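You operate a simulated robot arm through the tools that you are given. There is no shell and no other tool. Be economical: measure what you need, move in short steps, check, and stop when the job is done.

Carry out the task below with a simulated two-armed robot. There is one attempt and no reset: what you move stays moved.

TASK
Pick up the oil bottle that says "WET" from the top of the long bench with one hand, pass it to the other hand and put it on the grey shelf of the washer. Set down upright: oil bottle.
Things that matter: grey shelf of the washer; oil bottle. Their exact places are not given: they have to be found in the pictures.

It is judged by the outcome, as a careful person would: the job done as asked, and still so three seconds after it is handed in. It fails if anything else is knocked over, pushed out of place, dropped, spilled or broken.

THE ROBOT
Two 7-joint arms with two-finger parallel grippers on one trunk, on a base that drives. Base frame: it is fixed to the floor where the robot stands at the start and does not move with it; the origin is under the middle of the robot, x ahead of it, y to its left, z up; the surface under the hand at the start is at about z = 0.9. Lengths are in m, angles in rad, forces in N, time in s.
The left shoulder is at the start at [0.07, 0.177, 1.195], the right one opposite. With the tool pointing down near the work surface each hand reaches from about 0.3 to 0.74 m from the robot's upright axis, wherever it stands, measured 20 degrees to its own side. Places, roughly: grey shelf of the washer [0.5, 3, 0.9]. Payload 3.43 kg a hand.
The TCP of each hand is the grasp point between the finger pads, 0.03 m short of the fingertips. In the tool frame z runs along the fingers and y along their closing line. Largest opening 0.094 m; finger width 0.028, thickness 0.01; the body of the gripper, 0.05 by 0.096 m, starts 0.055 m behind the TCP.
Orientation is told as [roll, pitch, yaw] about the base's x, y, z axes, in that order, counted from this pose: with the fingers straight down and closing along the base's y, the tool's x points along the base's -x, its y along +y and its z along -z.

THE INTERFACE
- The arms move only by the tool servo_tool. It takes "left_moves", "right_moves" or both (then of equal length, played together; a hand with none holds still); each is a list that holds one entry, the list of rows, each a list of 6 numbers: the shift along the tool's x, y, z in m, then the turn, a rotation vector about the tool's x, y, z in rad. In form: [[[tx, ty, tz, ax, ay, az], ...]]. A call has 1 to 20 rows; each row is the pose to reach, as a shift and turn from the pose commanded when the call began, along the tool's axes at that moment. "left_hand" and "right_hand" are, for a hand that has rows, the closure in counts, from 0 (fully open) to 255 (shut), set as the call begins (left out, the last holds). A row lasts 0.2 s, in which the tool goes at most 0.05 m and 0.15 rad; a call with a longer step from one row to the next is refused whole, and so is a gripper value outside its range. Where a pose cannot be reached the arm comes as near as it can. A force on the tool above 40 N (or 10 N above the force at the start of the call, whichever is more), or a blocked arm, ends the call early, and 0.2 s more pass. Each finger travels about 0.153 m/s and halts on what it meets, pressing with about 37 N; the grip force reading is that of the motor and also rises with nothing between the fingers. The clock runs only during rows and for 0.2 s after the last one: add rows that repeat a pose to give the fingers time. It gives the time, the measured TCP pose, the force on the tool (base axes), the opening and the grip force at its end, in the units of the frame above (readings bear some noise), with the torque about the TCP (base axes, N m) and any sound that the robot's microphone picked up.
- Cameras (640 x 400 px; columns grow to the right, rows downward): "scene" is now at [0.1281, 0.0185, 1.4974]; the picture's right is [0.22, -0.97, 0.00], its down [-0.69, -0.16, -0.70] and it looks along [0.69, 0.16, -0.71] (base axes); focal length 295 px, centre (320, 200). "left" rides on the left gripper at [0.076, -0.014, -0.102] in its tool frame; the picture's right is [0.18, 0.98, 0.00], its down [-0.75, 0.14, -0.64] and it looks along [-0.63, 0.12, 0.77] (tool axes); focal length 243 px, centre (320, 200). "right" rides on the right gripper at [0.076, 0.014, -0.103] in its tool frame; the picture's right is [-0.18, 0.98, 0.00], its down [-0.75, -0.14, -0.64] and it looks along [-0.63, -0.12, 0.77] (tool axes); focal length 243 px, centre (320, 200).
- get_image(camera): a new picture of that camera. It takes no simulated time.
- lift_body(by): slides the trunk up (or, below 0, down) by that many m; the arms and the scene camera ride with it, the base frame stays. It gives what a move gives, with no picture.
- base_move(legs): drives the robot by 1 to 6 legs, each [ahead, turn to the left] in m and rad, along the robot's own axes; the way and the turn of a leg run together, so that a leg with both is an arc; at most 1.5 m and 3.142 rad a leg. The arms and the cameras ride along, it lands a little off, and it stops where it bumps. It gives what a move gives.
- head_to(pan, tilt): turns the head with the scene camera to pan (to the left, within 1.501 rad either way) and tilt (down, from -0.506 to 1.204), counted from straight ahead of the robot. It gives what a move gives.
- measure_at(camera, pixels): for up to 12 pixels [column, row] of the newest picture of that camera ("zoom" is the newest enlarged one), the place [x, y, z] in the base frame of the surface seen there, good to about 0.002 m. It takes no simulated time.
- enlarge(camera, box): a new picture of the part [left, top, right, bottom] of that camera's present view, enlarged. It takes no simulated time.
- finish_job(): hands the job in; it is judged then, once.

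Go step by step. Measure first, check grasps and placings, and put right what went wrong. The budget is 80 turns and 78 pictures, counting those below and the enlarged ones. Unless the task says otherwise, let go and move clear before handing in, and close with one line.

The tools are called after "Call:" as a command line: name --argument value ..., lists and objects as JSON in quotes. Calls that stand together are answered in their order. servo_tool: Moves the arms, as the interface text tells. Its arguments: {"type":"object","properties":{"left_moves":{"type":"array"},"left_hand":{"type":"number"},"right_moves":{"type":"array"},"right_hand":{"type":"number"}},"required":[]} The other tools are called the same way: lift_body (by) slides the trunk up or down; base_move (legs) drives the base; head_to (pan, tilt) turns the head that bears the scene camera; get_image (camera) takes a picture; measure_at (camera, pixels) gives the place of the surface under pixels of a picture; enlarge (camera, box) takes an enlarged picture of a part of a camera's view; finish_job () hands the job in.

At the start:

```text
t: 0.0
left_eef_pos: [0.5203, 0.2775, 1.144]
left_ee_rot: [-0.002, 0.0, -0.002]
left_force: [0.4, 0.3, 0.0]
left_wrist_torque: [-0.01, 0.01, 0.0]
left_finger_gap: 0.0939
left_grasp_force: 0.0
right_eef_pos: [0.4541, -0.1212, 1.1015]
right_ee_rot: [0.0, 0.002, -0.001]
right_force: [0.9, -0.4, -0.1]
right_wrist_torque: [-0.01, 0.04, 0.03]
right_finger_gap: 0.094
right_grasp_force: 0.1
trunk travel left (down, up): [-0.775, 0.065]
robot x, y, heading: [-0.0031, 0.0021, -0.001]
head pan, tilt: [0.225, 0.791]
```

scene: 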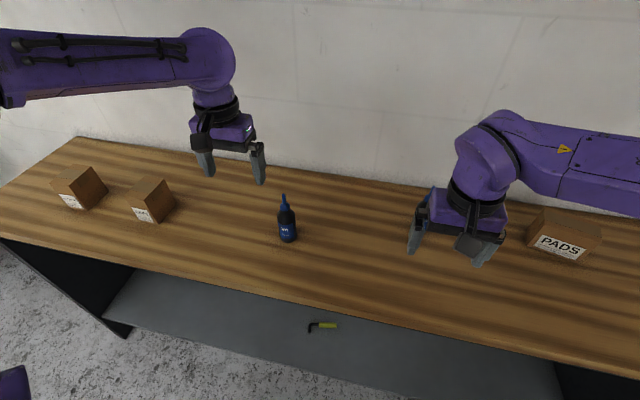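
right: 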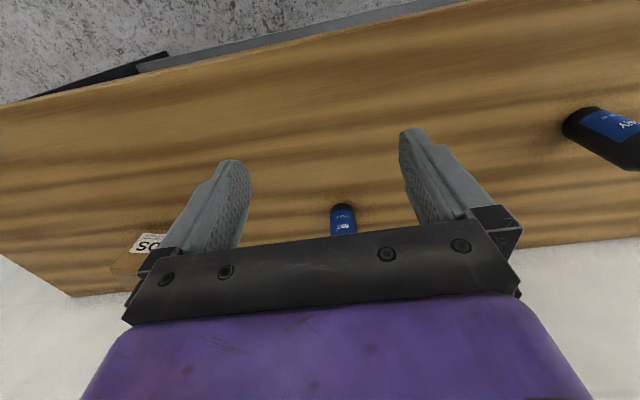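
left: 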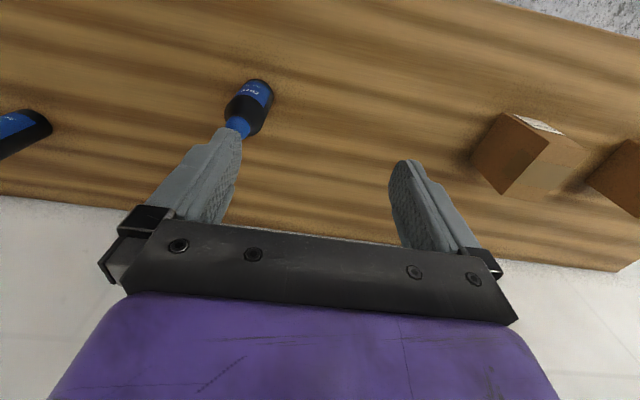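

The scene shows one bottle at (287,220), and the right camera shows others near (343,220) and (605,135). I'll read the labels first.

Call:
enlarge --camera "scene" --box '[240, 180, 340, 250]'

Call:
enlarge --camera "right" --box '[300, 190, 380, 240]'

Call:
enlarge --camera "left" --box '[0, 60, 300, 200]'

Call:
measure_at --camera "right" --pixels '[[343, 220], [605, 125]]'

Call:
measure_at --camera "scene" --pixels '[[287, 232], [284, 198], [287, 240], [156, 198], [90, 185], [560, 235], [300, 260]]'

```text
5.71 times, centred on (290, 215) of scene
```

zoom: 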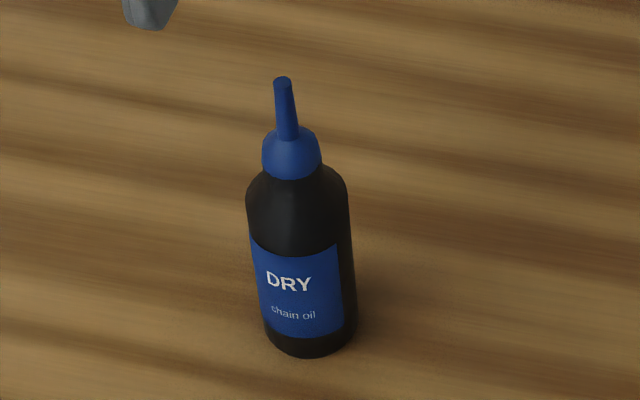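

```text
8.00 times, centred on (340, 215) of right
```

zoom: 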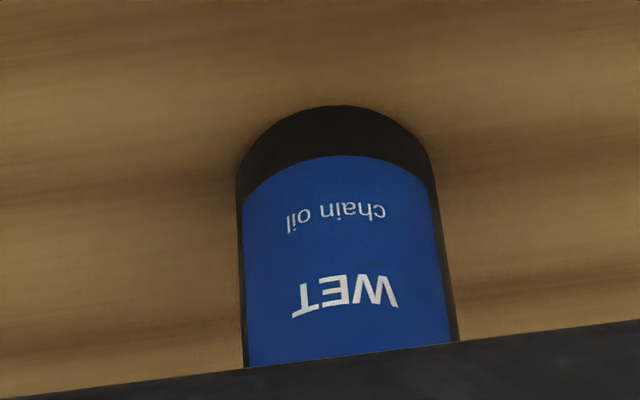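

```text
2.13 times, centred on (150, 130) of left
```

zoom: 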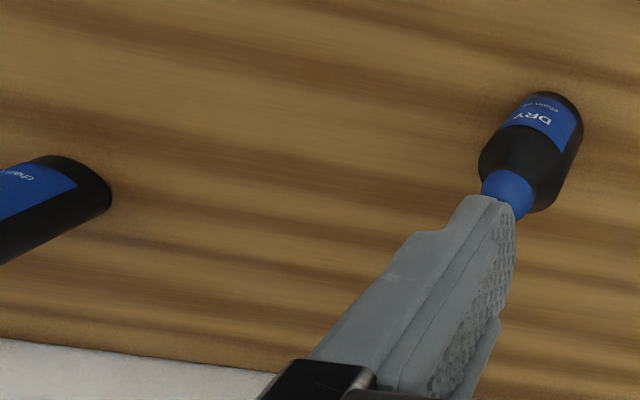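

```text
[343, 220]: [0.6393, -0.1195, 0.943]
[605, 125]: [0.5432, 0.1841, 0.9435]
```

```text
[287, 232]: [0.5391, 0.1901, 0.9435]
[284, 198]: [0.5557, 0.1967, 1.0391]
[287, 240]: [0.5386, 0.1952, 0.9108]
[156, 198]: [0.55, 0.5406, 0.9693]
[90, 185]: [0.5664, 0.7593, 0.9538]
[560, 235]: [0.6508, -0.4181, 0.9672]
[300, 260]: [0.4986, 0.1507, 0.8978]
```

The WET bottle is in front of the right hand, near (0.66, -0.12). Next I'll look left at the washer before planning the handover.

Call:
head_to --pan 1.3 --tilt 0.3

Call:
get_image --camera "scene"

```text
t: 1.3
left_eef_pos: [0.5194, 0.2762, 1.1446]
left_ee_rot: [0.0, 0.0, 0.0]
left_force: [0.1, -0.2, 0.7]
left_wrist_torque: [-0.01, -0.02, 0.01]
left_finger_gap: 0.0941
left_grasp_force: 0.0
right_eef_pos: [0.4537, -0.1198, 1.1006]
right_ee_rot: [0.0, -0.001, 0.0]
right_force: [0.2, 0.7, 0.6]
right_wrist_torque: [-0.01, -0.03, 0.03]
right_finger_gap: 0.0939
right_grasp_force: 0.1
trunk travel left (down, up): [-0.775, 0.065]
robot x, y, heading: [-0.0012, -0.001, -0.001]
head pan, tilt: [1.3, 0.3]
```

```text
71 pictures are left
```

scene: 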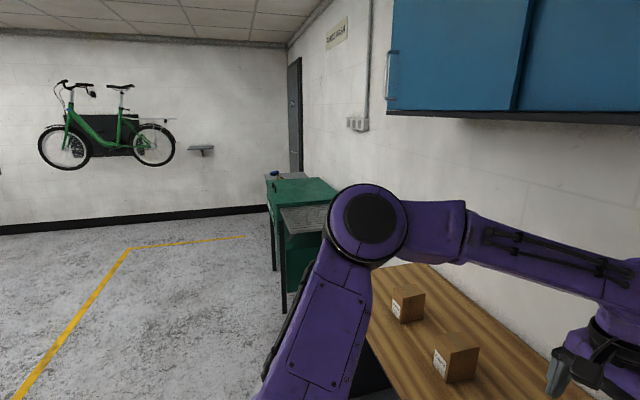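

Call:
enlarge --camera "scene" --box '[250, 160, 350, 300]'

Call:
measure_at --camera "scene" --pixels '[[283, 210], [325, 205], [290, 235], [322, 228], [305, 218], [272, 185], [325, 182], [300, 192], [290, 300], [360, 350], [278, 173]]'

```text
2.86 times, centred on (300, 230) of scene
```

zoom: 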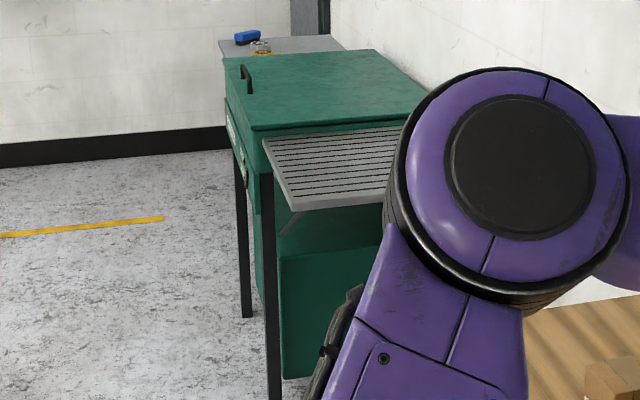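

```text
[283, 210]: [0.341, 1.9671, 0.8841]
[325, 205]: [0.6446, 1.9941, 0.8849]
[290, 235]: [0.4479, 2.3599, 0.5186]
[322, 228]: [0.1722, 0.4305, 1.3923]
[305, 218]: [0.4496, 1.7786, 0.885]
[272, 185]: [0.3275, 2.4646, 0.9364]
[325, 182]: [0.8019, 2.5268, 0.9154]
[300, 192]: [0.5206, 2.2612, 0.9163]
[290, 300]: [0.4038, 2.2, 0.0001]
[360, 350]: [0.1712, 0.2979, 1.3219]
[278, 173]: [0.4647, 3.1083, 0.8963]
```

There are two grey surfaces on the washer: a near slatted one (z 0.885, y 1.7–2.0) and a far one at y≈3.1 (z 0.896). The given place (0.5, 3, 0.9) fits the far one. Next I'll look at the WET bottle.

Call:
head_to --pan -0.1 --tilt 0.7

Call:
get_image --camera "scene"

```text
t: 2.9
left_eef_pos: [0.5193, 0.2768, 1.1434]
left_ee_rot: [-0.001, 0.0, 0.0]
left_force: [0.3, 0.8, -0.6]
left_wrist_torque: [-0.01, 0.01, 0.01]
left_finger_gap: 0.0937
left_grasp_force: 0.1
right_eef_pos: [0.4545, -0.1208, 1.1008]
right_ee_rot: [0.0, 0.0, -0.001]
right_force: [-0.7, -0.7, 0.6]
right_wrist_torque: [-0.03, -0.04, 0.02]
right_finger_gap: 0.094
right_grasp_force: 0.1
trunk travel left (down, up): [-0.775, 0.065]
robot x, y, heading: [0.0008, 0.0001, 0.001]
head pan, tilt: [-0.099, 0.7]
```

```text
69 pictures are left
```

scene: 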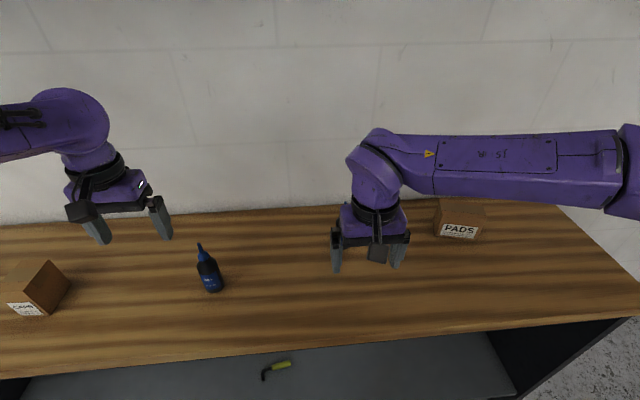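

The right hand hides the WET bottle from the head camera. I'll move that hand aside to the right and look again.

Call:
servo_tool --right_moves '[[[0, -0.04, 0, 0, 0, 0], [0, -0.08, 0, 0, 0, 0], [0, -0.12, 0, 0, 0, 0], [0, -0.16, 0, 0, 0, 0]]]'

Call:
enlarge --camera "scene" --box '[310, 160, 450, 260]'

```text
t: 3.9
left_eef_pos: [0.5181, 0.2735, 1.1461]
left_ee_rot: [0.001, -0.003, -0.001]
left_force: [0.2, -0.3, 0.3]
left_wrist_torque: [0.02, -0.02, 0.0]
left_finger_gap: 0.0942
left_grasp_force: 0.2
right_eef_pos: [0.4499, -0.283, 1.0992]
right_ee_rot: [0.001, 0.001, 0.001]
right_force: [-0.1, -0.3, 0.2]
right_wrist_torque: [0.02, -0.02, 0.02]
right_finger_gap: 0.094
right_grasp_force: 0.1
trunk travel left (down, up): [-0.775, 0.065]
robot x, y, heading: [-0.0019, -0.0016, 0.005]
head pan, tilt: [-0.099, 0.7]
```

```text
4.00 times, centred on (380, 210) of scene
```

zoom: 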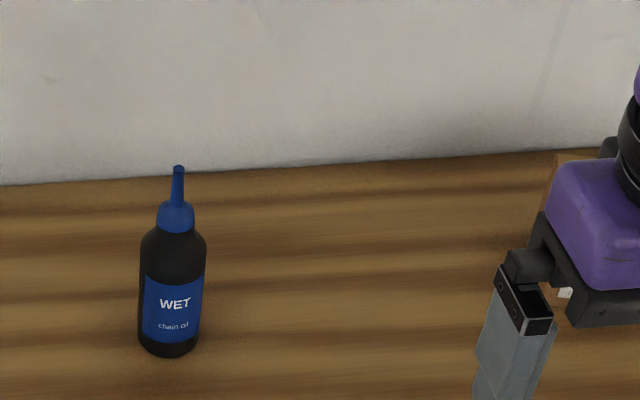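

Call:
measure_at --camera "zoom" --pixels '[[179, 168], [177, 200], [175, 222], [172, 242], [172, 275], [171, 300], [169, 345], [145, 290], [202, 290], [160, 222], [191, 222], [172, 370]]'

```text
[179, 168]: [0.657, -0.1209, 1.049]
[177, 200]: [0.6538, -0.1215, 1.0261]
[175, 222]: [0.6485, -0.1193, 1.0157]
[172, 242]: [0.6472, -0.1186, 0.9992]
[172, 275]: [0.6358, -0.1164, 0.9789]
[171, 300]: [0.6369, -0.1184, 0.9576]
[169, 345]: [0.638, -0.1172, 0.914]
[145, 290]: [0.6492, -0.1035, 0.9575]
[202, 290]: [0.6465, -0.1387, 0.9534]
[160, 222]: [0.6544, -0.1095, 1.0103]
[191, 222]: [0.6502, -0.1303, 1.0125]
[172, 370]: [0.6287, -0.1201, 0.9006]
```

The WET bottle's axis is at about (0.657, -0.120), radius 0.02, top at z 1.049. I'll bring the open right hand above it, pointing straight down.

Call:
servo_tool --right_moves '[[[0, 0, -0.04, 0, 0, 0], [-0.034, 0.027, -0.04, 0, 0, 0], [-0.068, 0.054, -0.04, 0, 0, 0], [-0.102, 0.081, -0.04, 0, 0, 0], [-0.136, 0.108, -0.04, 0, 0, 0], [-0.17, 0.135, -0.04, 0, 0, 0], [-0.205, 0.161, -0.04, 0, 0, 0], [-0.205, 0.161, -0.04, 0, 0, 0]]]' --right_hand 0

Call:
get_image --camera "right"

Call:
get_image --camera "scene"

```text
t: 5.7
left_eef_pos: [0.5197, 0.2763, 1.1449]
left_ee_rot: [0.0, 0.0, 0.0]
left_force: [0.7, -0.6, 0.3]
left_wrist_torque: [0.01, 0.0, 0.03]
left_finger_gap: 0.0942
left_grasp_force: 0.0
right_eef_pos: [0.5367, -0.2114, 1.1431]
right_ee_rot: [0.001, -0.003, -0.004]
right_force: [-0.1, 0.0, -0.4]
right_wrist_torque: [-0.02, -0.01, -0.04]
right_finger_gap: 0.0943
right_grasp_force: 0.1
right hand out of reach, approached as far as the arm can: row 4, 5, 6, 7, 8
trunk travel left (down, up): [-0.775, 0.065]
robot x, y, heading: [0.003, 0.002, 0.006]
head pan, tilt: [-0.099, 0.7]
```

```text
67 pictures are left
```

right: 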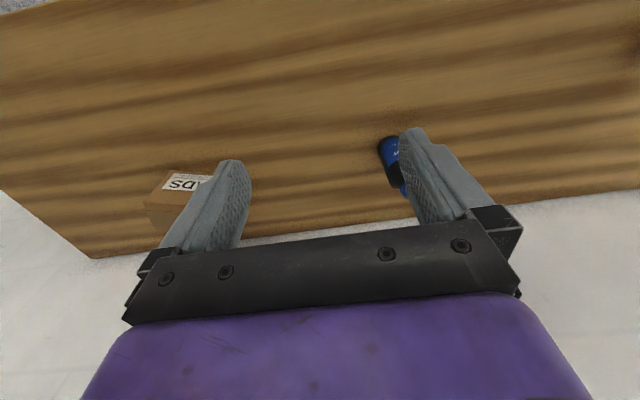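

```text
66 pictures are left
```

scene: 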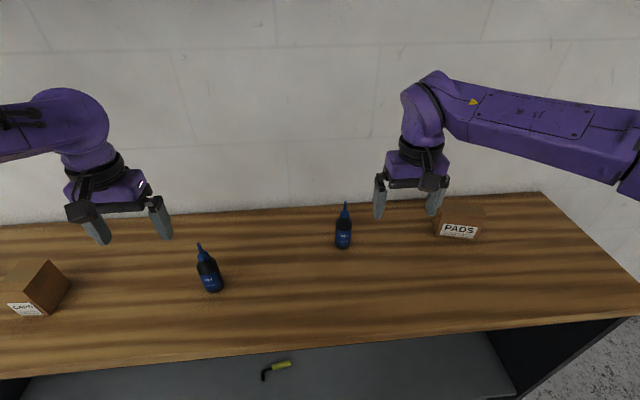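

The right arm ran out of reach at (0.537, -0.211). I'll check how far the bench edge is before driving forward a little.

Call:
measure_at --camera "scene" --pixels '[[320, 345], [320, 335], [100, 362], [550, 322], [320, 375], [600, 80], [344, 206]]'

Call:
head_to --pan -0.1 --tilt 1.2

Call:
get_image --camera "scene"

```text
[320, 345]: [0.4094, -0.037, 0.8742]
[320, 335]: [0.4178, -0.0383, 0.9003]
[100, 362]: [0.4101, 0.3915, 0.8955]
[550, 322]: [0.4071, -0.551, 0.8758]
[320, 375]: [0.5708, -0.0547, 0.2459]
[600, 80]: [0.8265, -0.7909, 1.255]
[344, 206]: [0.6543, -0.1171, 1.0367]
```

```text
t: 6.6
left_eef_pos: [0.5194, 0.2773, 1.1439]
left_ee_rot: [0.002, 0.0, 0.0]
left_force: [0.4, 0.4, -0.1]
left_wrist_torque: [0.02, 0.01, 0.0]
left_finger_gap: 0.0939
left_grasp_force: 0.1
right_eef_pos: [0.5374, -0.2122, 1.1425]
right_ee_rot: [0.0, -0.001, -0.002]
right_force: [0.1, 1.1, -1.0]
right_wrist_torque: [-0.01, 0.0, 0.0]
right_finger_gap: 0.094
right_grasp_force: 0.1
trunk travel left (down, up): [-0.775, 0.065]
robot x, y, heading: [0.0026, 0.0004, -0.0]
head pan, tilt: [-0.099, 1.201]
```

```text
65 pictures are left
```

scene: 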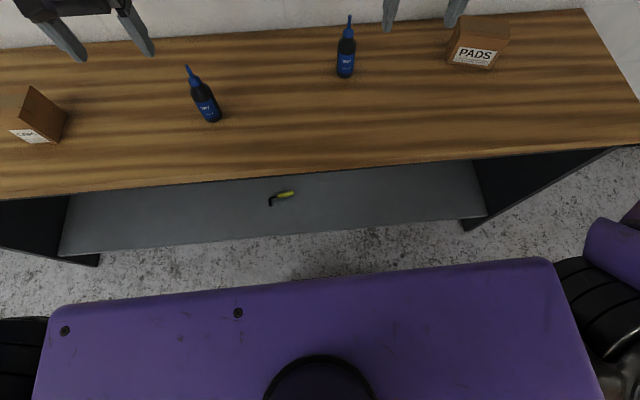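

Call:
measure_at --camera "scene" --pixels '[[320, 280], [500, 265], [120, 305], [300, 255], [585, 300], [470, 225]]'

```text
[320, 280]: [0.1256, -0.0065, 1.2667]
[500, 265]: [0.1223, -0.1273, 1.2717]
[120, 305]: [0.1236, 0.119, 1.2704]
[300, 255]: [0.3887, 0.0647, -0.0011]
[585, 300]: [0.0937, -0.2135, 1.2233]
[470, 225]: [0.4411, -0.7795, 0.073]
```

The bench edge is at x≈0.41 and the torso front is at 0.125, so a short drive forward is fine. I'll drive 0.08 m ahead, with the hands staying above the bench objects.

Call:
base_move --legs '[[0.08, 0]]'

Call:
lift_body --by 0.05

```text
t: 7.6
left_eef_pos: [0.5882, 0.2771, 1.1497]
left_ee_rot: [0.0, -0.012, 0.003]
left_force: [-0.9, -0.2, 0.0]
left_wrist_torque: [0.02, -0.08, -0.01]
left_finger_gap: 0.0939
left_grasp_force: 0.0
right_eef_pos: [0.6055, -0.2101, 1.149]
right_ee_rot: [0.0, -0.011, -0.002]
right_force: [-0.6, -0.1, 0.4]
right_wrist_torque: [0.02, -0.04, -0.04]
right_finger_gap: 0.094
right_grasp_force: 0.1
trunk travel left (down, up): [-0.775, 0.065]
robot x, y, heading: [0.0783, 0.0019, -0.002]
head pan, tilt: [-0.099, 1.201]
```

```text
t: 8.6
left_eef_pos: [0.5999, 0.2769, 1.1942]
left_ee_rot: [-0.001, -0.001, 0.002]
left_force: [-0.2, 0.3, 0.5]
left_wrist_torque: [-0.03, 0.06, 0.0]
left_finger_gap: 0.0941
left_grasp_force: 0.1
right_eef_pos: [0.6181, -0.2116, 1.1913]
right_ee_rot: [-0.001, 0.001, -0.003]
right_force: [1.5, 1.4, -0.7]
right_wrist_torque: [-0.03, 0.05, 0.0]
right_finger_gap: 0.0938
right_grasp_force: 0.1
trunk travel left (down, up): [-0.825, 0.015]
robot x, y, heading: [0.0792, 0.0012, 0.004]
head pan, tilt: [-0.099, 1.201]
```

The right hand is at (0.618, -0.212, 1.191). I'll shift it above the bottle and check where it lands.

Call:
servo_tool --right_moves '[[[-0.013, 0.03, 0.03, 0, 0, 0], [-0.026, 0.06, 0.06, 0, 0, 0], [-0.039, 0.0915, 0.09, 0, 0, 0], [-0.039, 0.0915, 0.09, 0, 0, 0]]]'

Call:
get_image --camera "right"

```text
t: 9.6
left_eef_pos: [0.5972, 0.2775, 1.1955]
left_ee_rot: [0.0, -0.004, 0.004]
left_force: [0.0, -1.0, -0.2]
left_wrist_torque: [0.0, -0.01, 0.01]
left_finger_gap: 0.0942
left_grasp_force: 0.0
right_eef_pos: [0.6556, -0.1171, 1.1058]
right_ee_rot: [0.002, -0.003, -0.002]
right_force: [0.6, -0.3, 1.2]
right_wrist_torque: [0.02, -0.01, 0.01]
right_finger_gap: 0.0939
right_grasp_force: 0.1
trunk travel left (down, up): [-0.825, 0.015]
robot x, y, heading: [0.0821, 0.002, 0.001]
head pan, tilt: [-0.099, 1.201]
```

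```text
64 pictures are left
```

right: 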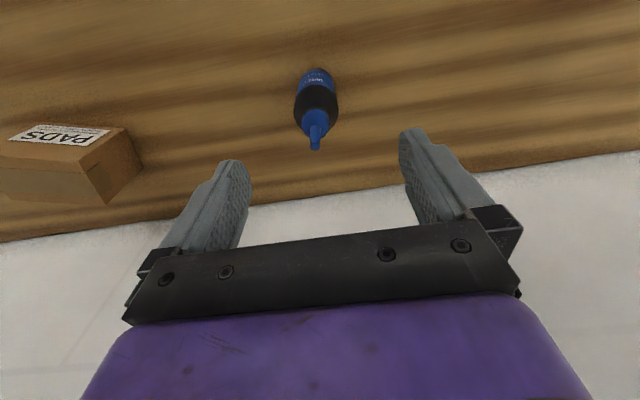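

Call:
measure_at --camera "right" --pixels '[[315, 148], [315, 140], [300, 105], [335, 105], [317, 95]]'

```text
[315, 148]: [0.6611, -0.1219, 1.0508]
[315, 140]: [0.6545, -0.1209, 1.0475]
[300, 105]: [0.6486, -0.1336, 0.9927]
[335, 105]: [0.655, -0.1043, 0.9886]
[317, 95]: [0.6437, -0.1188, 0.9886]
```

The bottle's axis is at about (0.657, -0.120) and the hand is within 3 mm of it. I'll descend to z≈1.003, just short of the nozzle touching the palm.

Call:
servo_tool --right_moves '[[[-0.001, -0.0025, 0.03, 0, 0, 0], [-0.001, -0.0025, 0.06, 0, 0, 0], [-0.001, -0.0025, 0.085, 0, 0, 0], [-0.001, -0.0025, 0.103, 0, 0, 0], [-0.001, -0.0025, 0.103, 0, 0, 0]]]'

Call:
get_image --camera "right"

Call:
get_image --camera "scene"

```text
t: 10.8
left_eef_pos: [0.5976, 0.2765, 1.1957]
left_ee_rot: [0.0, 0.0, 0.002]
left_force: [0.2, -0.3, 0.4]
left_wrist_torque: [0.04, 0.0, 0.0]
left_finger_gap: 0.0937
left_grasp_force: 0.0
right_eef_pos: [0.6552, -0.1222, 1.0011]
right_ee_rot: [-0.001, -0.004, -0.002]
right_force: [-0.2, 0.6, -0.5]
right_wrist_torque: [0.04, 0.0, 0.0]
right_finger_gap: 0.0938
right_grasp_force: 0.1
trunk travel left (down, up): [-0.825, 0.015]
robot x, y, heading: [0.0782, 0.0025, -0.003]
head pan, tilt: [-0.099, 1.201]
```

```text
63 pictures are left
```

right: 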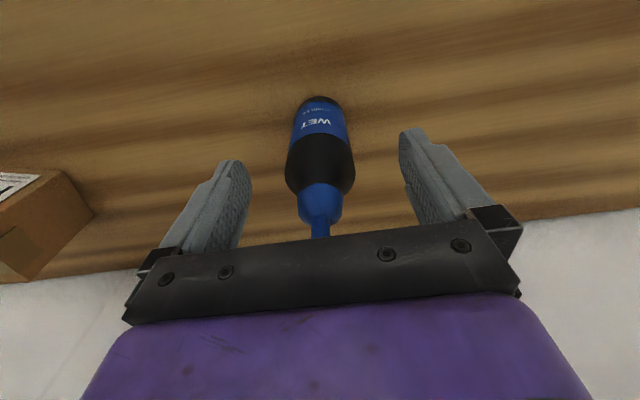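

```text
62 pictures are left
```

scene: 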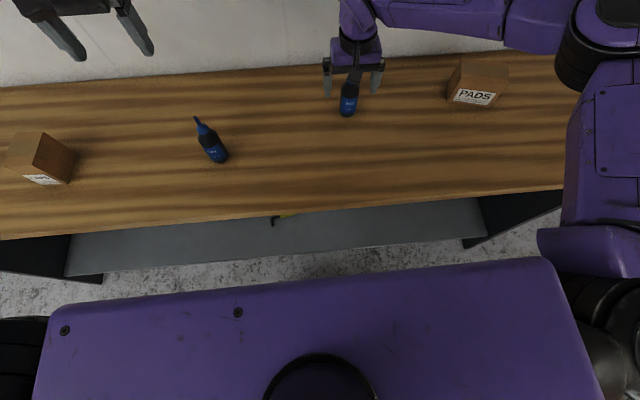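

The bottle sits centred between the fingers. I'll go 3 mm lower and close.

Call:
servo_tool --right_moves '[[[-0.001, 0.001, 0.003, 0, 0, 0], [-0.001, 0.001, 0.003, 0, 0, 0]]]'

Call:
servo_tool --right_moves '[[[0, 0, 0, 0, 0, 0], [0, 0, 0, 0, 0, 0], [0, 0, 0, 0, 0, 0], [0, 0, 0, 0, 0, 0]]]' --right_hand 255

Call:
get_image --camera "right"

```text
t: 11.4
left_eef_pos: [0.5978, 0.276, 1.195]
left_ee_rot: [0.001, -0.002, 0.003]
left_force: [0.6, -0.1, -0.2]
left_wrist_torque: [0.0, 0.03, -0.03]
left_finger_gap: 0.0939
left_grasp_force: 0.0
right_eef_pos: [0.657, -0.1197, 0.9979]
right_ee_rot: [0.002, -0.005, -0.001]
right_force: [0.2, 0.5, -0.1]
right_wrist_torque: [-0.03, 0.0, -0.02]
right_finger_gap: 0.0939
right_grasp_force: 0.1
trunk travel left (down, up): [-0.825, 0.015]
robot x, y, heading: [0.0814, 0.0037, 0.001]
head pan, tilt: [-0.099, 1.201]
```

```text
t: 12.4
left_eef_pos: [0.5969, 0.277, 1.1947]
left_ee_rot: [0.0, -0.001, 0.003]
left_force: [0.2, -1.0, -0.7]
left_wrist_torque: [0.03, 0.06, -0.02]
left_finger_gap: 0.0941
left_grasp_force: 0.1
right_eef_pos: [0.656, -0.1206, 0.9981]
right_ee_rot: [0.001, -0.003, -0.002]
right_force: [-0.1, -0.5, 0.8]
right_wrist_torque: [-0.03, 0.02, 0.03]
right_finger_gap: 0.0408
right_grasp_force: 37.3
trunk travel left (down, up): [-0.825, 0.015]
robot x, y, heading: [0.079, 0.0011, -0.0]
head pan, tilt: [-0.099, 1.201]
```

```text
61 pictures are left
```

right: 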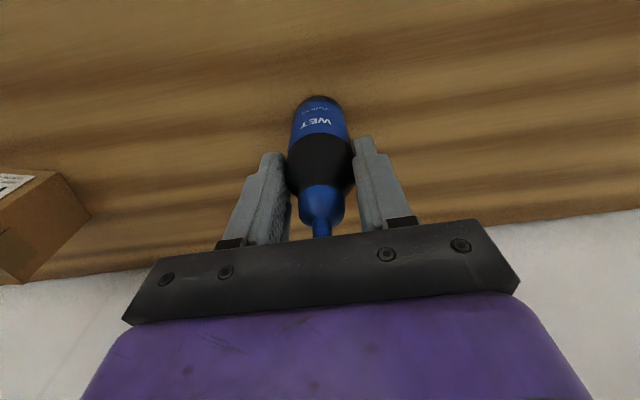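

The grip holds at a gap of 0.0408 m, which matches the bottle's diameter. I'll lift and bring it toward the middle.

Call:
servo_tool --right_moves '[[[0, 0, -0.02, 0, 0, 0], [0, 0, -0.05, 0, 0, 0], [0, 0, -0.08, 0, 0, 0], [0.02, 0.01, -0.11, 0, 0, 0], [0.045, 0.025, -0.14, 0, 0, 0], [0.07, 0.04, -0.17, 0, 0, 0], [0.095, 0.06, -0.2, 0, 0, 0], [0.095, 0.06, -0.2, 0, 0, 0]]]'

Call:
get_image --camera "right"

```text
t: 14.2
left_eef_pos: [0.599, 0.2765, 1.196]
left_ee_rot: [0.0, -0.002, 0.001]
left_force: [0.8, 1.0, 0.5]
left_wrist_torque: [0.02, -0.02, -0.01]
left_finger_gap: 0.0941
left_grasp_force: 0.0
right_eef_pos: [0.5616, -0.0621, 1.1966]
right_ee_rot: [0.002, 0.0, -0.002]
right_force: [0.4, -0.5, -0.2]
right_wrist_torque: [0.02, 0.04, 0.01]
right_finger_gap: 0.0407
right_grasp_force: 36.8
trunk travel left (down, up): [-0.825, 0.015]
robot x, y, heading: [0.0782, -0.0016, 0.001]
head pan, tilt: [-0.099, 1.201]
```

```text
60 pictures are left
```

right: 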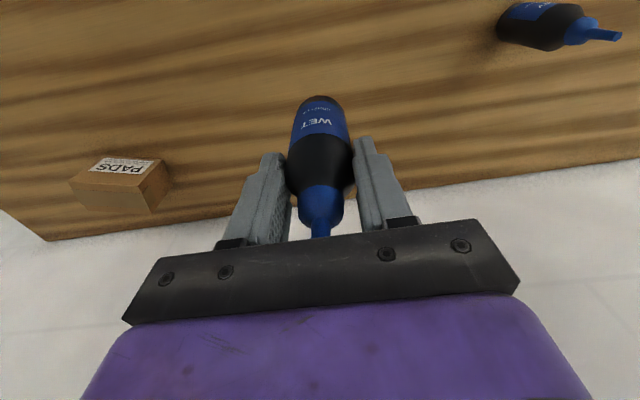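

The bottle is held with its base at z≈1.097. Next I'll turn the left hand to point mostly toward -y, 28° below horizontal, and bring it to a standoff from the bottle's lower body.

Call:
servo_tool --left_moves '[[[0.008, -0.018, -0.002, 0.0598, -0.0854, 0.0995], [0.016, -0.035, -0.004, 0.1195, -0.1707, 0.199], [0.025, -0.053, -0.006, 0.1793, -0.2561, 0.2985], [0.033, -0.07, -0.008, 0.2391, -0.3415, 0.398], [0.041, -0.088, -0.01, 0.2989, -0.4268, 0.4975], [0.049, -0.105, -0.012, 0.3586, -0.5122, 0.5969], [0.057, -0.123, -0.014, 0.4184, -0.5975, 0.6964], [0.065, -0.14, -0.016, 0.4782, -0.6829, 0.7959], [0.074, -0.158, -0.018, 0.538, -0.7683, 0.8954], [0.082, -0.175, -0.02, 0.5977, -0.8536, 0.9949], [0.09, -0.193, -0.022, 0.6575, -0.939, 1.0944], [0.09, -0.193, -0.022, 0.6575, -0.939, 1.0944]]]' --left_hand 0

Call:
head_to --pan 0.1 --tilt 0.6

Call:
get_image --camera "scene"

Call:
get_image --camera "left"

```text
t: 16.8
left_eef_pos: [0.509, 0.0843, 1.2182]
left_ee_rot: [0.006, -1.082, -1.228]
left_force: [-0.3, 0.7, -0.2]
left_wrist_torque: [0.01, 0.0, 0.02]
left_finger_gap: 0.0941
left_grasp_force: 0.0
right_eef_pos: [0.563, -0.0612, 1.1968]
right_ee_rot: [0.003, -0.002, -0.001]
right_force: [-1.0, 0.3, -0.8]
right_wrist_torque: [0.04, 0.04, 0.0]
right_finger_gap: 0.0406
right_grasp_force: 37.0
trunk travel left (down, up): [-0.825, 0.015]
robot x, y, heading: [0.079, -0.0003, 0.004]
head pan, tilt: [-0.099, 1.201]
```

```text
t: 17.8
left_eef_pos: [0.5082, 0.0836, 1.2168]
left_ee_rot: [0.005, -1.084, -1.223]
left_force: [-0.3, -0.5, 0.6]
left_wrist_torque: [0.0, 0.01, 0.0]
left_finger_gap: 0.0941
left_grasp_force: 0.0
right_eef_pos: [0.5622, -0.0624, 1.1975]
right_ee_rot: [0.0, -0.002, -0.002]
right_force: [0.1, 0.8, -2.0]
right_wrist_torque: [0.0, 0.0, 0.0]
right_finger_gap: 0.0407
right_grasp_force: 37.5
trunk travel left (down, up): [-0.825, 0.015]
robot x, y, heading: [0.082, 0.0018, 0.002]
head pan, tilt: [0.099, 0.6]
```

```text
59 pictures are left
```

scene: 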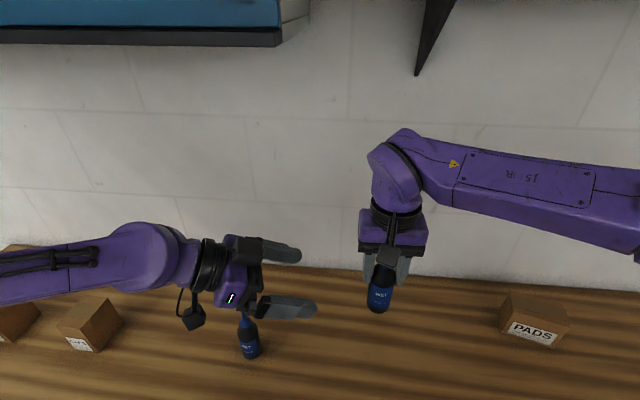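

```text
58 pictures are left
```

left: 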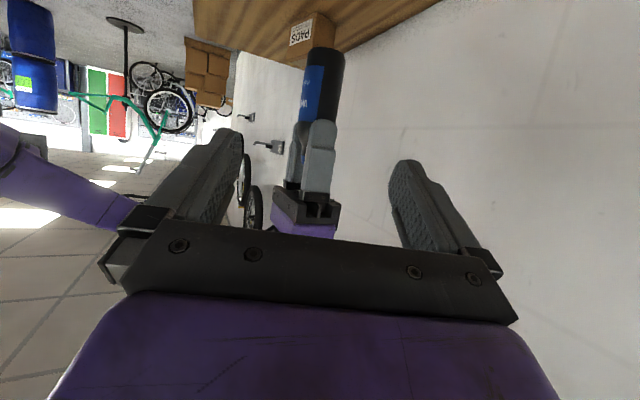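

Left reached the standoff cleanly, and its camera sees the bottle at (322,80). I'll measure the bottle from there.

Call:
measure_at --camera "left" --pixels '[[324, 60], [325, 85], [318, 110], [340, 85], [312, 85], [320, 150]]'

Call:
measure_at --camera "scene" --pixels '[[378, 308], [380, 295], [383, 272]]'

```text
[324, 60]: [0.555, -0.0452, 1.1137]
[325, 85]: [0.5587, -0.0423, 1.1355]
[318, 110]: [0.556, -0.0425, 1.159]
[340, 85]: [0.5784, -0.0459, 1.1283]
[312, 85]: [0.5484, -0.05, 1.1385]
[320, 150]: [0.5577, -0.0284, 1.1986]
```

```text
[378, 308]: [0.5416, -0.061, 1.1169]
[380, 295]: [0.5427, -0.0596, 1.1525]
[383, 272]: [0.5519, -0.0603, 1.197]
```

The bottle lies right along the left tool's axis, so I'll advance 0.16 m straight in, pausing at 0.12 m to look.

Call:
servo_tool --left_moves '[[[0, 0, 0.03, 0, 0, 0], [0, 0, 0.06, 0, 0, 0], [0, 0, 0.09, 0, 0, 0], [0, 0, 0.12, 0, 0, 0], [0, 0, 0.12, 0, 0, 0]]]'

Call:
get_image --camera "left"

Call:
enlarge --camera "scene" --box '[220, 180, 460, 330]'

```text
t: 19.0
left_eef_pos: [0.5445, -0.0163, 1.1607]
left_ee_rot: [0.006, -1.084, -1.225]
left_force: [0.6, 0.1, -0.5]
left_wrist_torque: [-0.02, -0.01, 0.02]
left_finger_gap: 0.094
left_grasp_force: 0.0
right_eef_pos: [0.5624, -0.0619, 1.1969]
right_ee_rot: [0.0, -0.004, -0.002]
right_force: [-0.5, 0.3, -1.0]
right_wrist_torque: [0.03, -0.01, 0.01]
right_finger_gap: 0.0405
right_grasp_force: 37.2
trunk travel left (down, up): [-0.825, 0.015]
robot x, y, heading: [0.0766, -0.0039, 0.003]
head pan, tilt: [0.099, 0.6]
```

```text
57 pictures are left
```

left: 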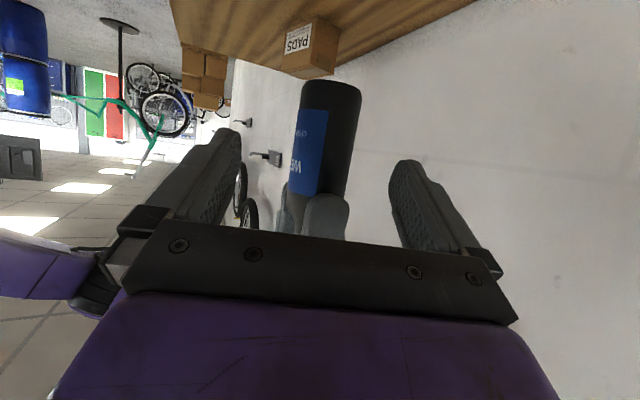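

```text
2.67 times, centred on (340, 255) of scene
```

zoom: 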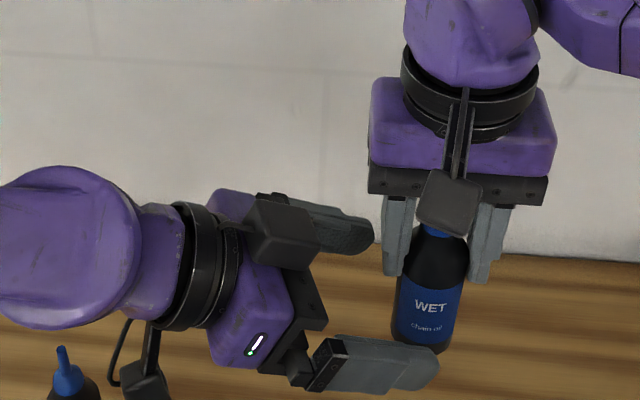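

Clear so far. I'll advance 0.035 m more, leaving the palm clear of the right finger, then close the left hand.

Call:
servo_tool --left_moves '[[[0, 0, 0.012, 0, 0, 0], [0, 0, 0.024, 0, 0, 0], [0, 0, 0.035, 0, 0, 0], [0, 0, 0.035, 0, 0, 0]]]'

Call:
get_image --camera "left"

Call:
enlarge --camera "scene" --box '[260, 180, 460, 330]'

```text
t: 20.0
left_eef_pos: [0.5569, -0.0448, 1.1442]
left_ee_rot: [0.002, -1.084, -1.224]
left_force: [-0.7, 0.3, -0.2]
left_wrist_torque: [0.03, 0.0, 0.02]
left_finger_gap: 0.0941
left_grasp_force: 0.1
right_eef_pos: [0.5631, -0.0633, 1.1958]
right_ee_rot: [0.001, -0.003, -0.003]
right_force: [0.3, -0.1, -0.7]
right_wrist_torque: [-0.02, 0.01, -0.02]
right_finger_gap: 0.0407
right_grasp_force: 37.5
trunk travel left (down, up): [-0.825, 0.015]
robot x, y, heading: [0.082, -0.0021, 0.004]
head pan, tilt: [0.099, 0.6]
```

```text
55 pictures are left
```

left: 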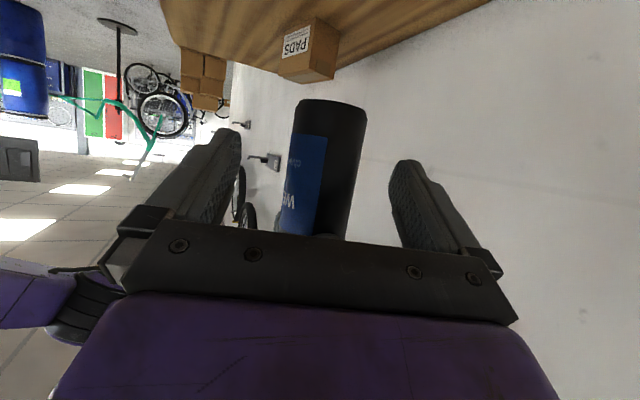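

```text
2.67 times, centred on (360, 255) of scene
```

zoom: 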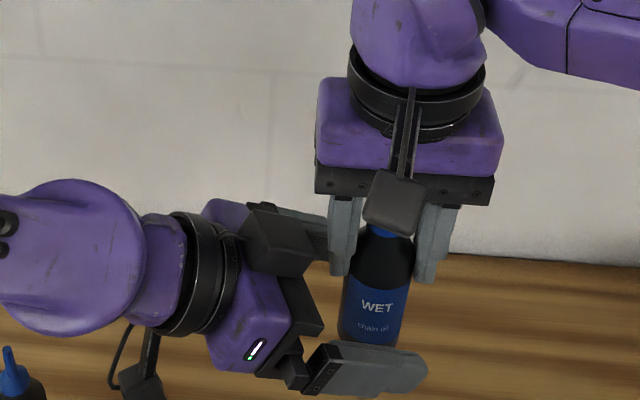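

Positioned around the lower body, with no contact. Closing the left hand.

Call:
servo_tool --left_moves '[[[0, 0, 0, 0, 0, 0], [0, 0, 0, 0, 0, 0], [0, 0, 0, 0, 0, 0], [0, 0, 0, 0, 0, 0]]]' --left_hand 255

Call:
get_image --camera "left"

Call:
enlarge --camera "scene" --box '[260, 180, 460, 330]'

```text
t: 21.0
left_eef_pos: [0.5578, -0.0442, 1.1426]
left_ee_rot: [0.002, -1.084, -1.22]
left_force: [14.8, 2.9, -5.3]
left_wrist_torque: [0.31, 0.31, 0.4]
left_finger_gap: 0.0411
left_grasp_force: 37.6
right_eef_pos: [0.5614, -0.062, 1.1971]
right_ee_rot: [0.0, 0.0, -0.002]
right_force: [-15.5, -1.2, 5.4]
right_wrist_torque: [-0.34, 0.55, -0.09]
right_finger_gap: 0.0407
right_grasp_force: 36.8
trunk travel left (down, up): [-0.825, 0.015]
robot x, y, heading: [0.0798, -0.0037, 0.004]
head pan, tilt: [0.099, 0.6]
```

```text
53 pictures are left
```

left: 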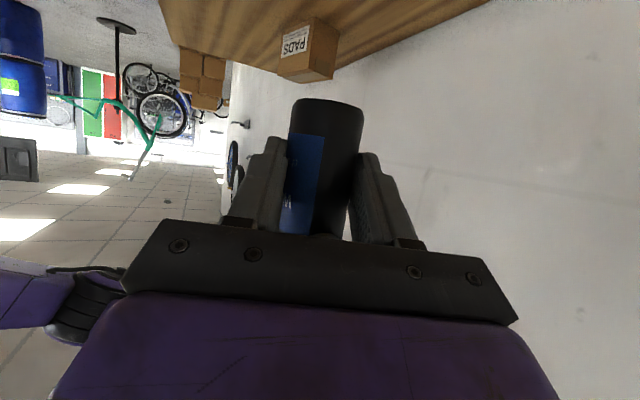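

```text
2.67 times, centred on (360, 255) of scene
```

zoom: 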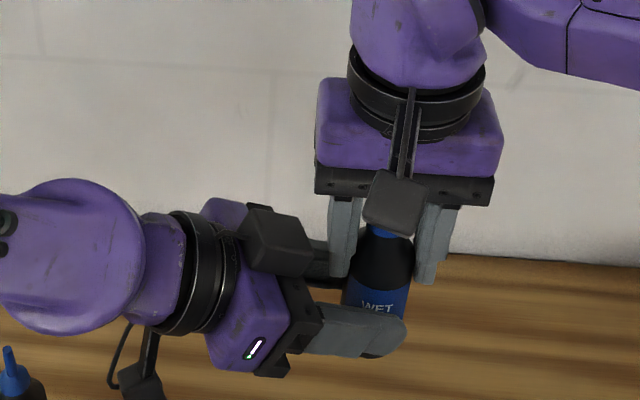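

Left holds the bottle at a gap of 0.0411 m, with about 15 N of internal side force. I'll relieve that by shifting the left hand 2 mm along its closing line before releasing the right.

Call:
servo_tool --left_moves '[[[0, 0.002, 0, 0, 0, 0], [0, 0.002, 0, 0, 0, 0]]]'

```text
t: 21.6
left_eef_pos: [0.5572, -0.0433, 1.1431]
left_ee_rot: [0.003, -1.084, -1.223]
left_force: [17.1, -3.0, -7.8]
left_wrist_torque: [0.01, 0.15, 0.29]
left_finger_gap: 0.041
left_grasp_force: 37.2
right_eef_pos: [0.5625, -0.0608, 1.1977]
right_ee_rot: [0.001, -0.001, 0.0]
right_force: [-17.3, 2.6, 7.3]
right_wrist_torque: [0.31, 0.79, -0.01]
right_finger_gap: 0.0404
right_grasp_force: 37.1
trunk travel left (down, up): [-0.825, 0.015]
robot x, y, heading: [0.0786, -0.0018, 0.0]
head pan, tilt: [0.099, 0.6]
```

Call:
servo_tool --left_moves '[[[0, -0.004, 0, 0, 0, 0], [0, -0.004, 0, 0, 0, 0]]]'

```text
t: 22.2
left_eef_pos: [0.5554, -0.0438, 1.1432]
left_ee_rot: [0.003, -1.083, -1.217]
left_force: [32.8, 1.2, -12.6]
left_wrist_torque: [0.52, 1.0, 0.54]
left_finger_gap: 0.0407
left_grasp_force: 37.0
right_eef_pos: [0.5616, -0.0639, 1.1963]
right_ee_rot: [0.0, 0.002, -0.001]
right_force: [-33.1, -1.8, 11.5]
right_wrist_torque: [-0.33, 0.81, 0.08]
right_finger_gap: 0.0406
right_grasp_force: 36.9
trunk travel left (down, up): [-0.825, 0.015]
robot x, y, heading: [0.0787, -0.0011, 0.001]
head pan, tilt: [0.099, 0.6]
```

Force rose, so plus was the right direction. I'll go +8 mm from here.

Call:
servo_tool --left_moves '[[[0, 0.004, 0, 0, 0, 0], [0, 0.007, 0, 0, 0, 0], [0, 0.007, 0, 0, 0, 0]]]'

```text
t: 23.0
left_eef_pos: [0.5571, -0.0444, 1.1452]
left_ee_rot: [0.003, -1.081, -1.231]
left_force: [-3.2, -8.9, -4.0]
left_wrist_torque: [-0.13, 0.02, 0.01]
left_finger_gap: 0.041
left_grasp_force: 37.4
right_eef_pos: [0.5628, -0.0615, 1.197]
right_ee_rot: [0.002, -0.009, 0.001]
right_force: [3.5, 8.9, 3.5]
right_wrist_torque: [0.69, -0.13, -0.09]
right_finger_gap: 0.0408
right_grasp_force: 37.1
trunk travel left (down, up): [-0.825, 0.015]
robot x, y, heading: [0.082, -0.0027, 0.003]
head pan, tilt: [0.099, 0.6]
```

Forces are small now. I'll open the right hand only partly (to ~0.056 m, to avoid the left palm), then lift it straight up.

Call:
servo_tool --right_moves '[[[0, 0, 0, 0, 0, 0], [0, 0, 0, 0, 0, 0], [0, 0, 0, 0, 0, 0]]]' --right_hand 104

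Call:
get_image --camera "right"

Call:
enlarge --camera "scene" --box '[260, 180, 460, 330]'

```text
t: 23.8
left_eef_pos: [0.5601, -0.0421, 1.1422]
left_ee_rot: [0.004, -1.084, -1.225]
left_force: [0.8, -0.2, 0.6]
left_wrist_torque: [0.01, 0.02, 0.02]
left_finger_gap: 0.0407
left_grasp_force: 37.0
right_eef_pos: [0.5628, -0.0629, 1.1971]
right_ee_rot: [0.0, -0.002, -0.002]
right_force: [0.3, 0.6, 0.1]
right_wrist_torque: [-0.02, 0.01, 0.0]
right_finger_gap: 0.0556
right_grasp_force: 0.0
trunk travel left (down, up): [-0.825, 0.015]
robot x, y, heading: [0.0776, 0.0016, 0.004]
head pan, tilt: [0.099, 0.6]
```

```text
51 pictures are left
```

right: 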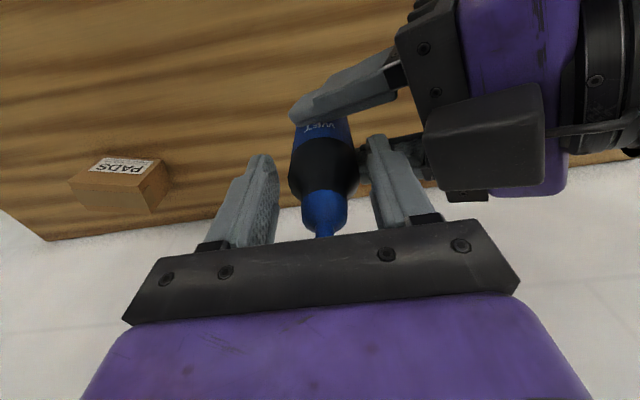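

```text
2.67 times, centred on (360, 255) of scene
```

zoom: 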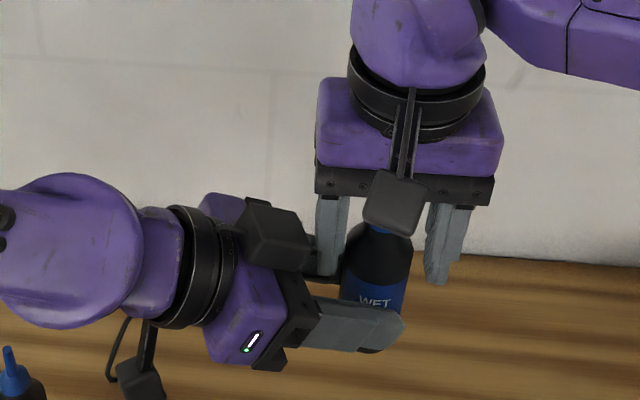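

Left alone holds the bottle upright. Lifting the right hand straight up, then back and to the right.

Call:
servo_tool --right_moves '[[[0, 0, -0.015, 0, 0, 0], [0, 0, -0.04, 0, 0, 0], [0, 0, -0.07, 0, 0, 0], [0, 0, -0.1, 0, 0, 0], [0.01, -0.02, -0.12, 0, 0, 0], [0.03, -0.06, -0.12, 0, 0, 0], [0.05, -0.1, -0.12, 0, 0, 0], [0.07, -0.14, -0.11, 0, 0, 0], [0.09, -0.18, -0.1, 0, 0, 0], [0.09, -0.18, -0.1, 0, 0, 0]]]'

Call:
get_image --camera "scene"

```text
t: 26.0
left_eef_pos: [0.5608, -0.0411, 1.1431]
left_ee_rot: [0.003, -1.083, -1.218]
left_force: [0.9, 0.7, -0.4]
left_wrist_torque: [0.0, 0.01, -0.01]
left_finger_gap: 0.0407
left_grasp_force: 37.1
right_eef_pos: [0.4832, -0.2176, 1.3015]
right_ee_rot: [0.0, -0.002, 0.0]
right_force: [-0.8, 0.6, 0.2]
right_wrist_torque: [0.01, 0.02, 0.03]
right_finger_gap: 0.0556
right_grasp_force: 0.1
right hand out of reach, approached as far as the arm can: row 9, 10
trunk travel left (down, up): [-0.825, 0.015]
robot x, y, heading: [0.0804, 0.0001, 0.0]
head pan, tilt: [0.099, 0.6]
```

```text
49 pictures are left
```

scene: 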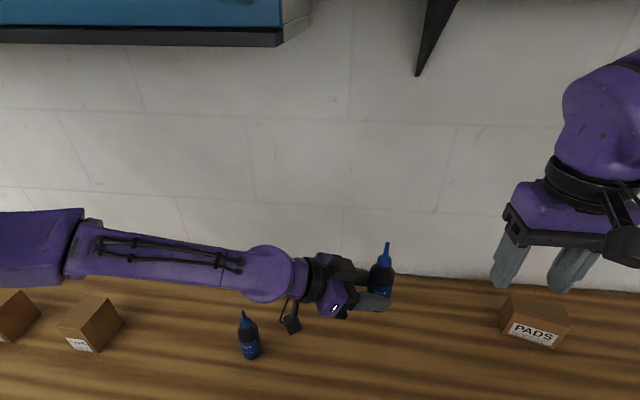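

The handover is done: the left hand holds the bottle upright and the right hand is clear. Now I'll back away from the bench and look left for the route.

Call:
base_move --legs '[[-0.6, 0]]'

Call:
head_to --pan 1.3 --tilt 0.3

Call:
get_image --camera "scene"

```text
t: 29.4
left_eef_pos: [-0.0508, -0.0389, 1.1431]
left_ee_rot: [0.002, -1.081, -1.196]
left_force: [0.0, -0.1, -0.2]
left_wrist_torque: [-0.01, -0.02, -0.03]
left_finger_gap: 0.0409
left_grasp_force: 37.3
right_eef_pos: [-0.123, -0.2162, 1.3005]
right_ee_rot: [0.002, -0.001, 0.023]
right_force: [1.2, -0.3, -0.2]
right_wrist_torque: [0.01, 0.01, 0.01]
right_finger_gap: 0.0555
right_grasp_force: 0.0
trunk travel left (down, up): [-0.825, 0.015]
robot x, y, heading: [-0.5333, -0.0095, 0.03]
head pan, tilt: [0.099, 0.6]
```

```text
t: 30.8
left_eef_pos: [-0.0513, -0.0392, 1.1448]
left_ee_rot: [0.003, -1.084, -1.199]
left_force: [-0.2, 0.6, 0.1]
left_wrist_torque: [0.02, 0.02, -0.02]
left_finger_gap: 0.041
left_grasp_force: 37.1
right_eef_pos: [-0.1243, -0.217, 1.3028]
right_ee_rot: [0.002, -0.004, 0.023]
right_force: [0.1, -0.2, -0.3]
right_wrist_torque: [0.0, -0.01, 0.02]
right_finger_gap: 0.0556
right_grasp_force: 0.1
trunk travel left (down, up): [-0.825, 0.015]
robot x, y, heading: [-0.5314, -0.0082, 0.03]
head pan, tilt: [1.3, 0.3]
```

```text
48 pictures are left
```

scene: 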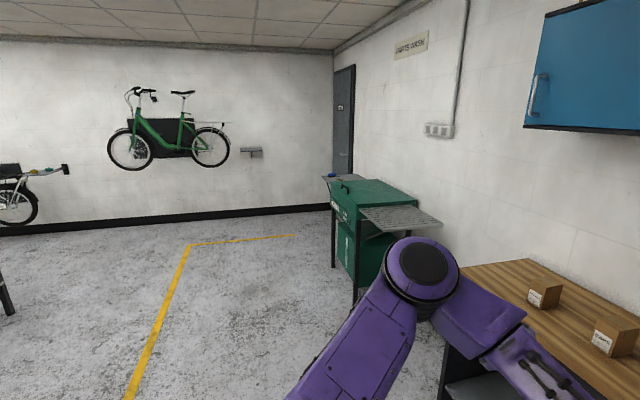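

The floor to the washer is clear. I'll turn left and drive along +y to about y=2.9.

Call:
base_move --legs '[[0, 1.54], [1.45, 0], [1.35, 0]]'

Call:
head_to --pan -1.2 --tilt 0.5

Call:
get_image --camera "scene"

```text
t: 48.5
left_eef_pos: [-0.4177, 3.3458, 1.1446]
left_ee_rot: [0.006, -1.085, 0.304]
left_force: [-0.3, -0.3, -0.7]
left_wrist_torque: [0.02, 0.02, 0.0]
left_finger_gap: 0.0406
left_grasp_force: 36.9
right_eef_pos: [-0.2449, 3.2603, 1.3015]
right_ee_rot: [0.001, -0.004, 1.525]
right_force: [-0.4, -1.2, 0.1]
right_wrist_torque: [0.01, 0.0, 0.01]
right_finger_gap: 0.0558
right_grasp_force: 0.0
trunk travel left (down, up): [-0.825, 0.015]
robot x, y, heading: [-0.4855, 2.8659, 1.526]
head pan, tilt: [1.3, 0.3]
```

```text
t: 50.8
left_eef_pos: [-0.418, 3.3464, 1.1439]
left_ee_rot: [0.003, -1.084, 0.304]
left_force: [0.0, -0.5, -0.8]
left_wrist_torque: [-0.02, 0.0, 0.0]
left_finger_gap: 0.0407
left_grasp_force: 37.1
right_eef_pos: [-0.2459, 3.2613, 1.301]
right_ee_rot: [0.0, -0.003, 1.526]
right_force: [-0.7, 0.2, -0.6]
right_wrist_torque: [0.02, -0.03, -0.01]
right_finger_gap: 0.0555
right_grasp_force: 0.1
trunk travel left (down, up): [-0.825, 0.015]
robot x, y, heading: [-0.4834, 2.8712, 1.531]
head pan, tilt: [-1.201, 0.499]
```

```text
47 pictures are left
```

scene: 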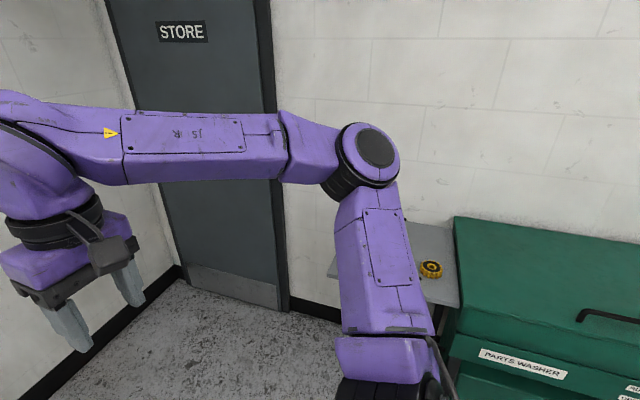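

The grey shelf is beside the washer's left side, partly hidden by the right arm. I'll turn to face it.

Call:
base_move --legs '[[0, -1.53]]'

Call:
head_to --pan 0.0 --tilt 0.5

Call:
get_image --camera "scene"

```text
t: 54.9
left_eef_pos: [-0.0001, 2.8318, 1.1441]
left_ee_rot: [0.003, -1.084, -1.213]
left_force: [-0.7, -1.0, -1.0]
left_wrist_torque: [0.01, 0.04, 0.0]
left_finger_gap: 0.0409
left_grasp_force: 37.1
right_eef_pos: [-0.0753, 2.6538, 1.3018]
right_ee_rot: [0.001, -0.003, 0.011]
right_force: [-0.1, -0.3, 0.4]
right_wrist_torque: [0.01, 0.0, 0.04]
right_finger_gap: 0.0558
right_grasp_force: 0.0
trunk travel left (down, up): [-0.825, 0.015]
robot x, y, heading: [-0.4801, 2.8705, 0.014]
head pan, tilt: [-1.201, 0.499]
```

```text
t: 56.2
left_eef_pos: [-0.0001, 2.831, 1.1432]
left_ee_rot: [0.004, -1.085, -1.213]
left_force: [-0.1, 1.0, -1.0]
left_wrist_torque: [0.03, 0.01, 0.02]
left_finger_gap: 0.0408
left_grasp_force: 36.8
right_eef_pos: [-0.076, 2.6552, 1.3017]
right_ee_rot: [0.002, -0.003, 0.011]
right_force: [0.3, 0.6, -0.5]
right_wrist_torque: [0.01, -0.03, 0.0]
right_finger_gap: 0.0556
right_grasp_force: 0.1
trunk travel left (down, up): [-0.825, 0.015]
robot x, y, heading: [-0.4804, 2.8696, 0.012]
head pan, tilt: [0.0, 0.499]
```

```text
46 pictures are left
```

scene: 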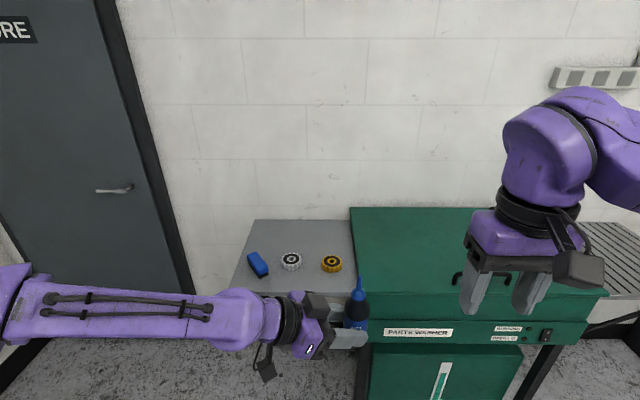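

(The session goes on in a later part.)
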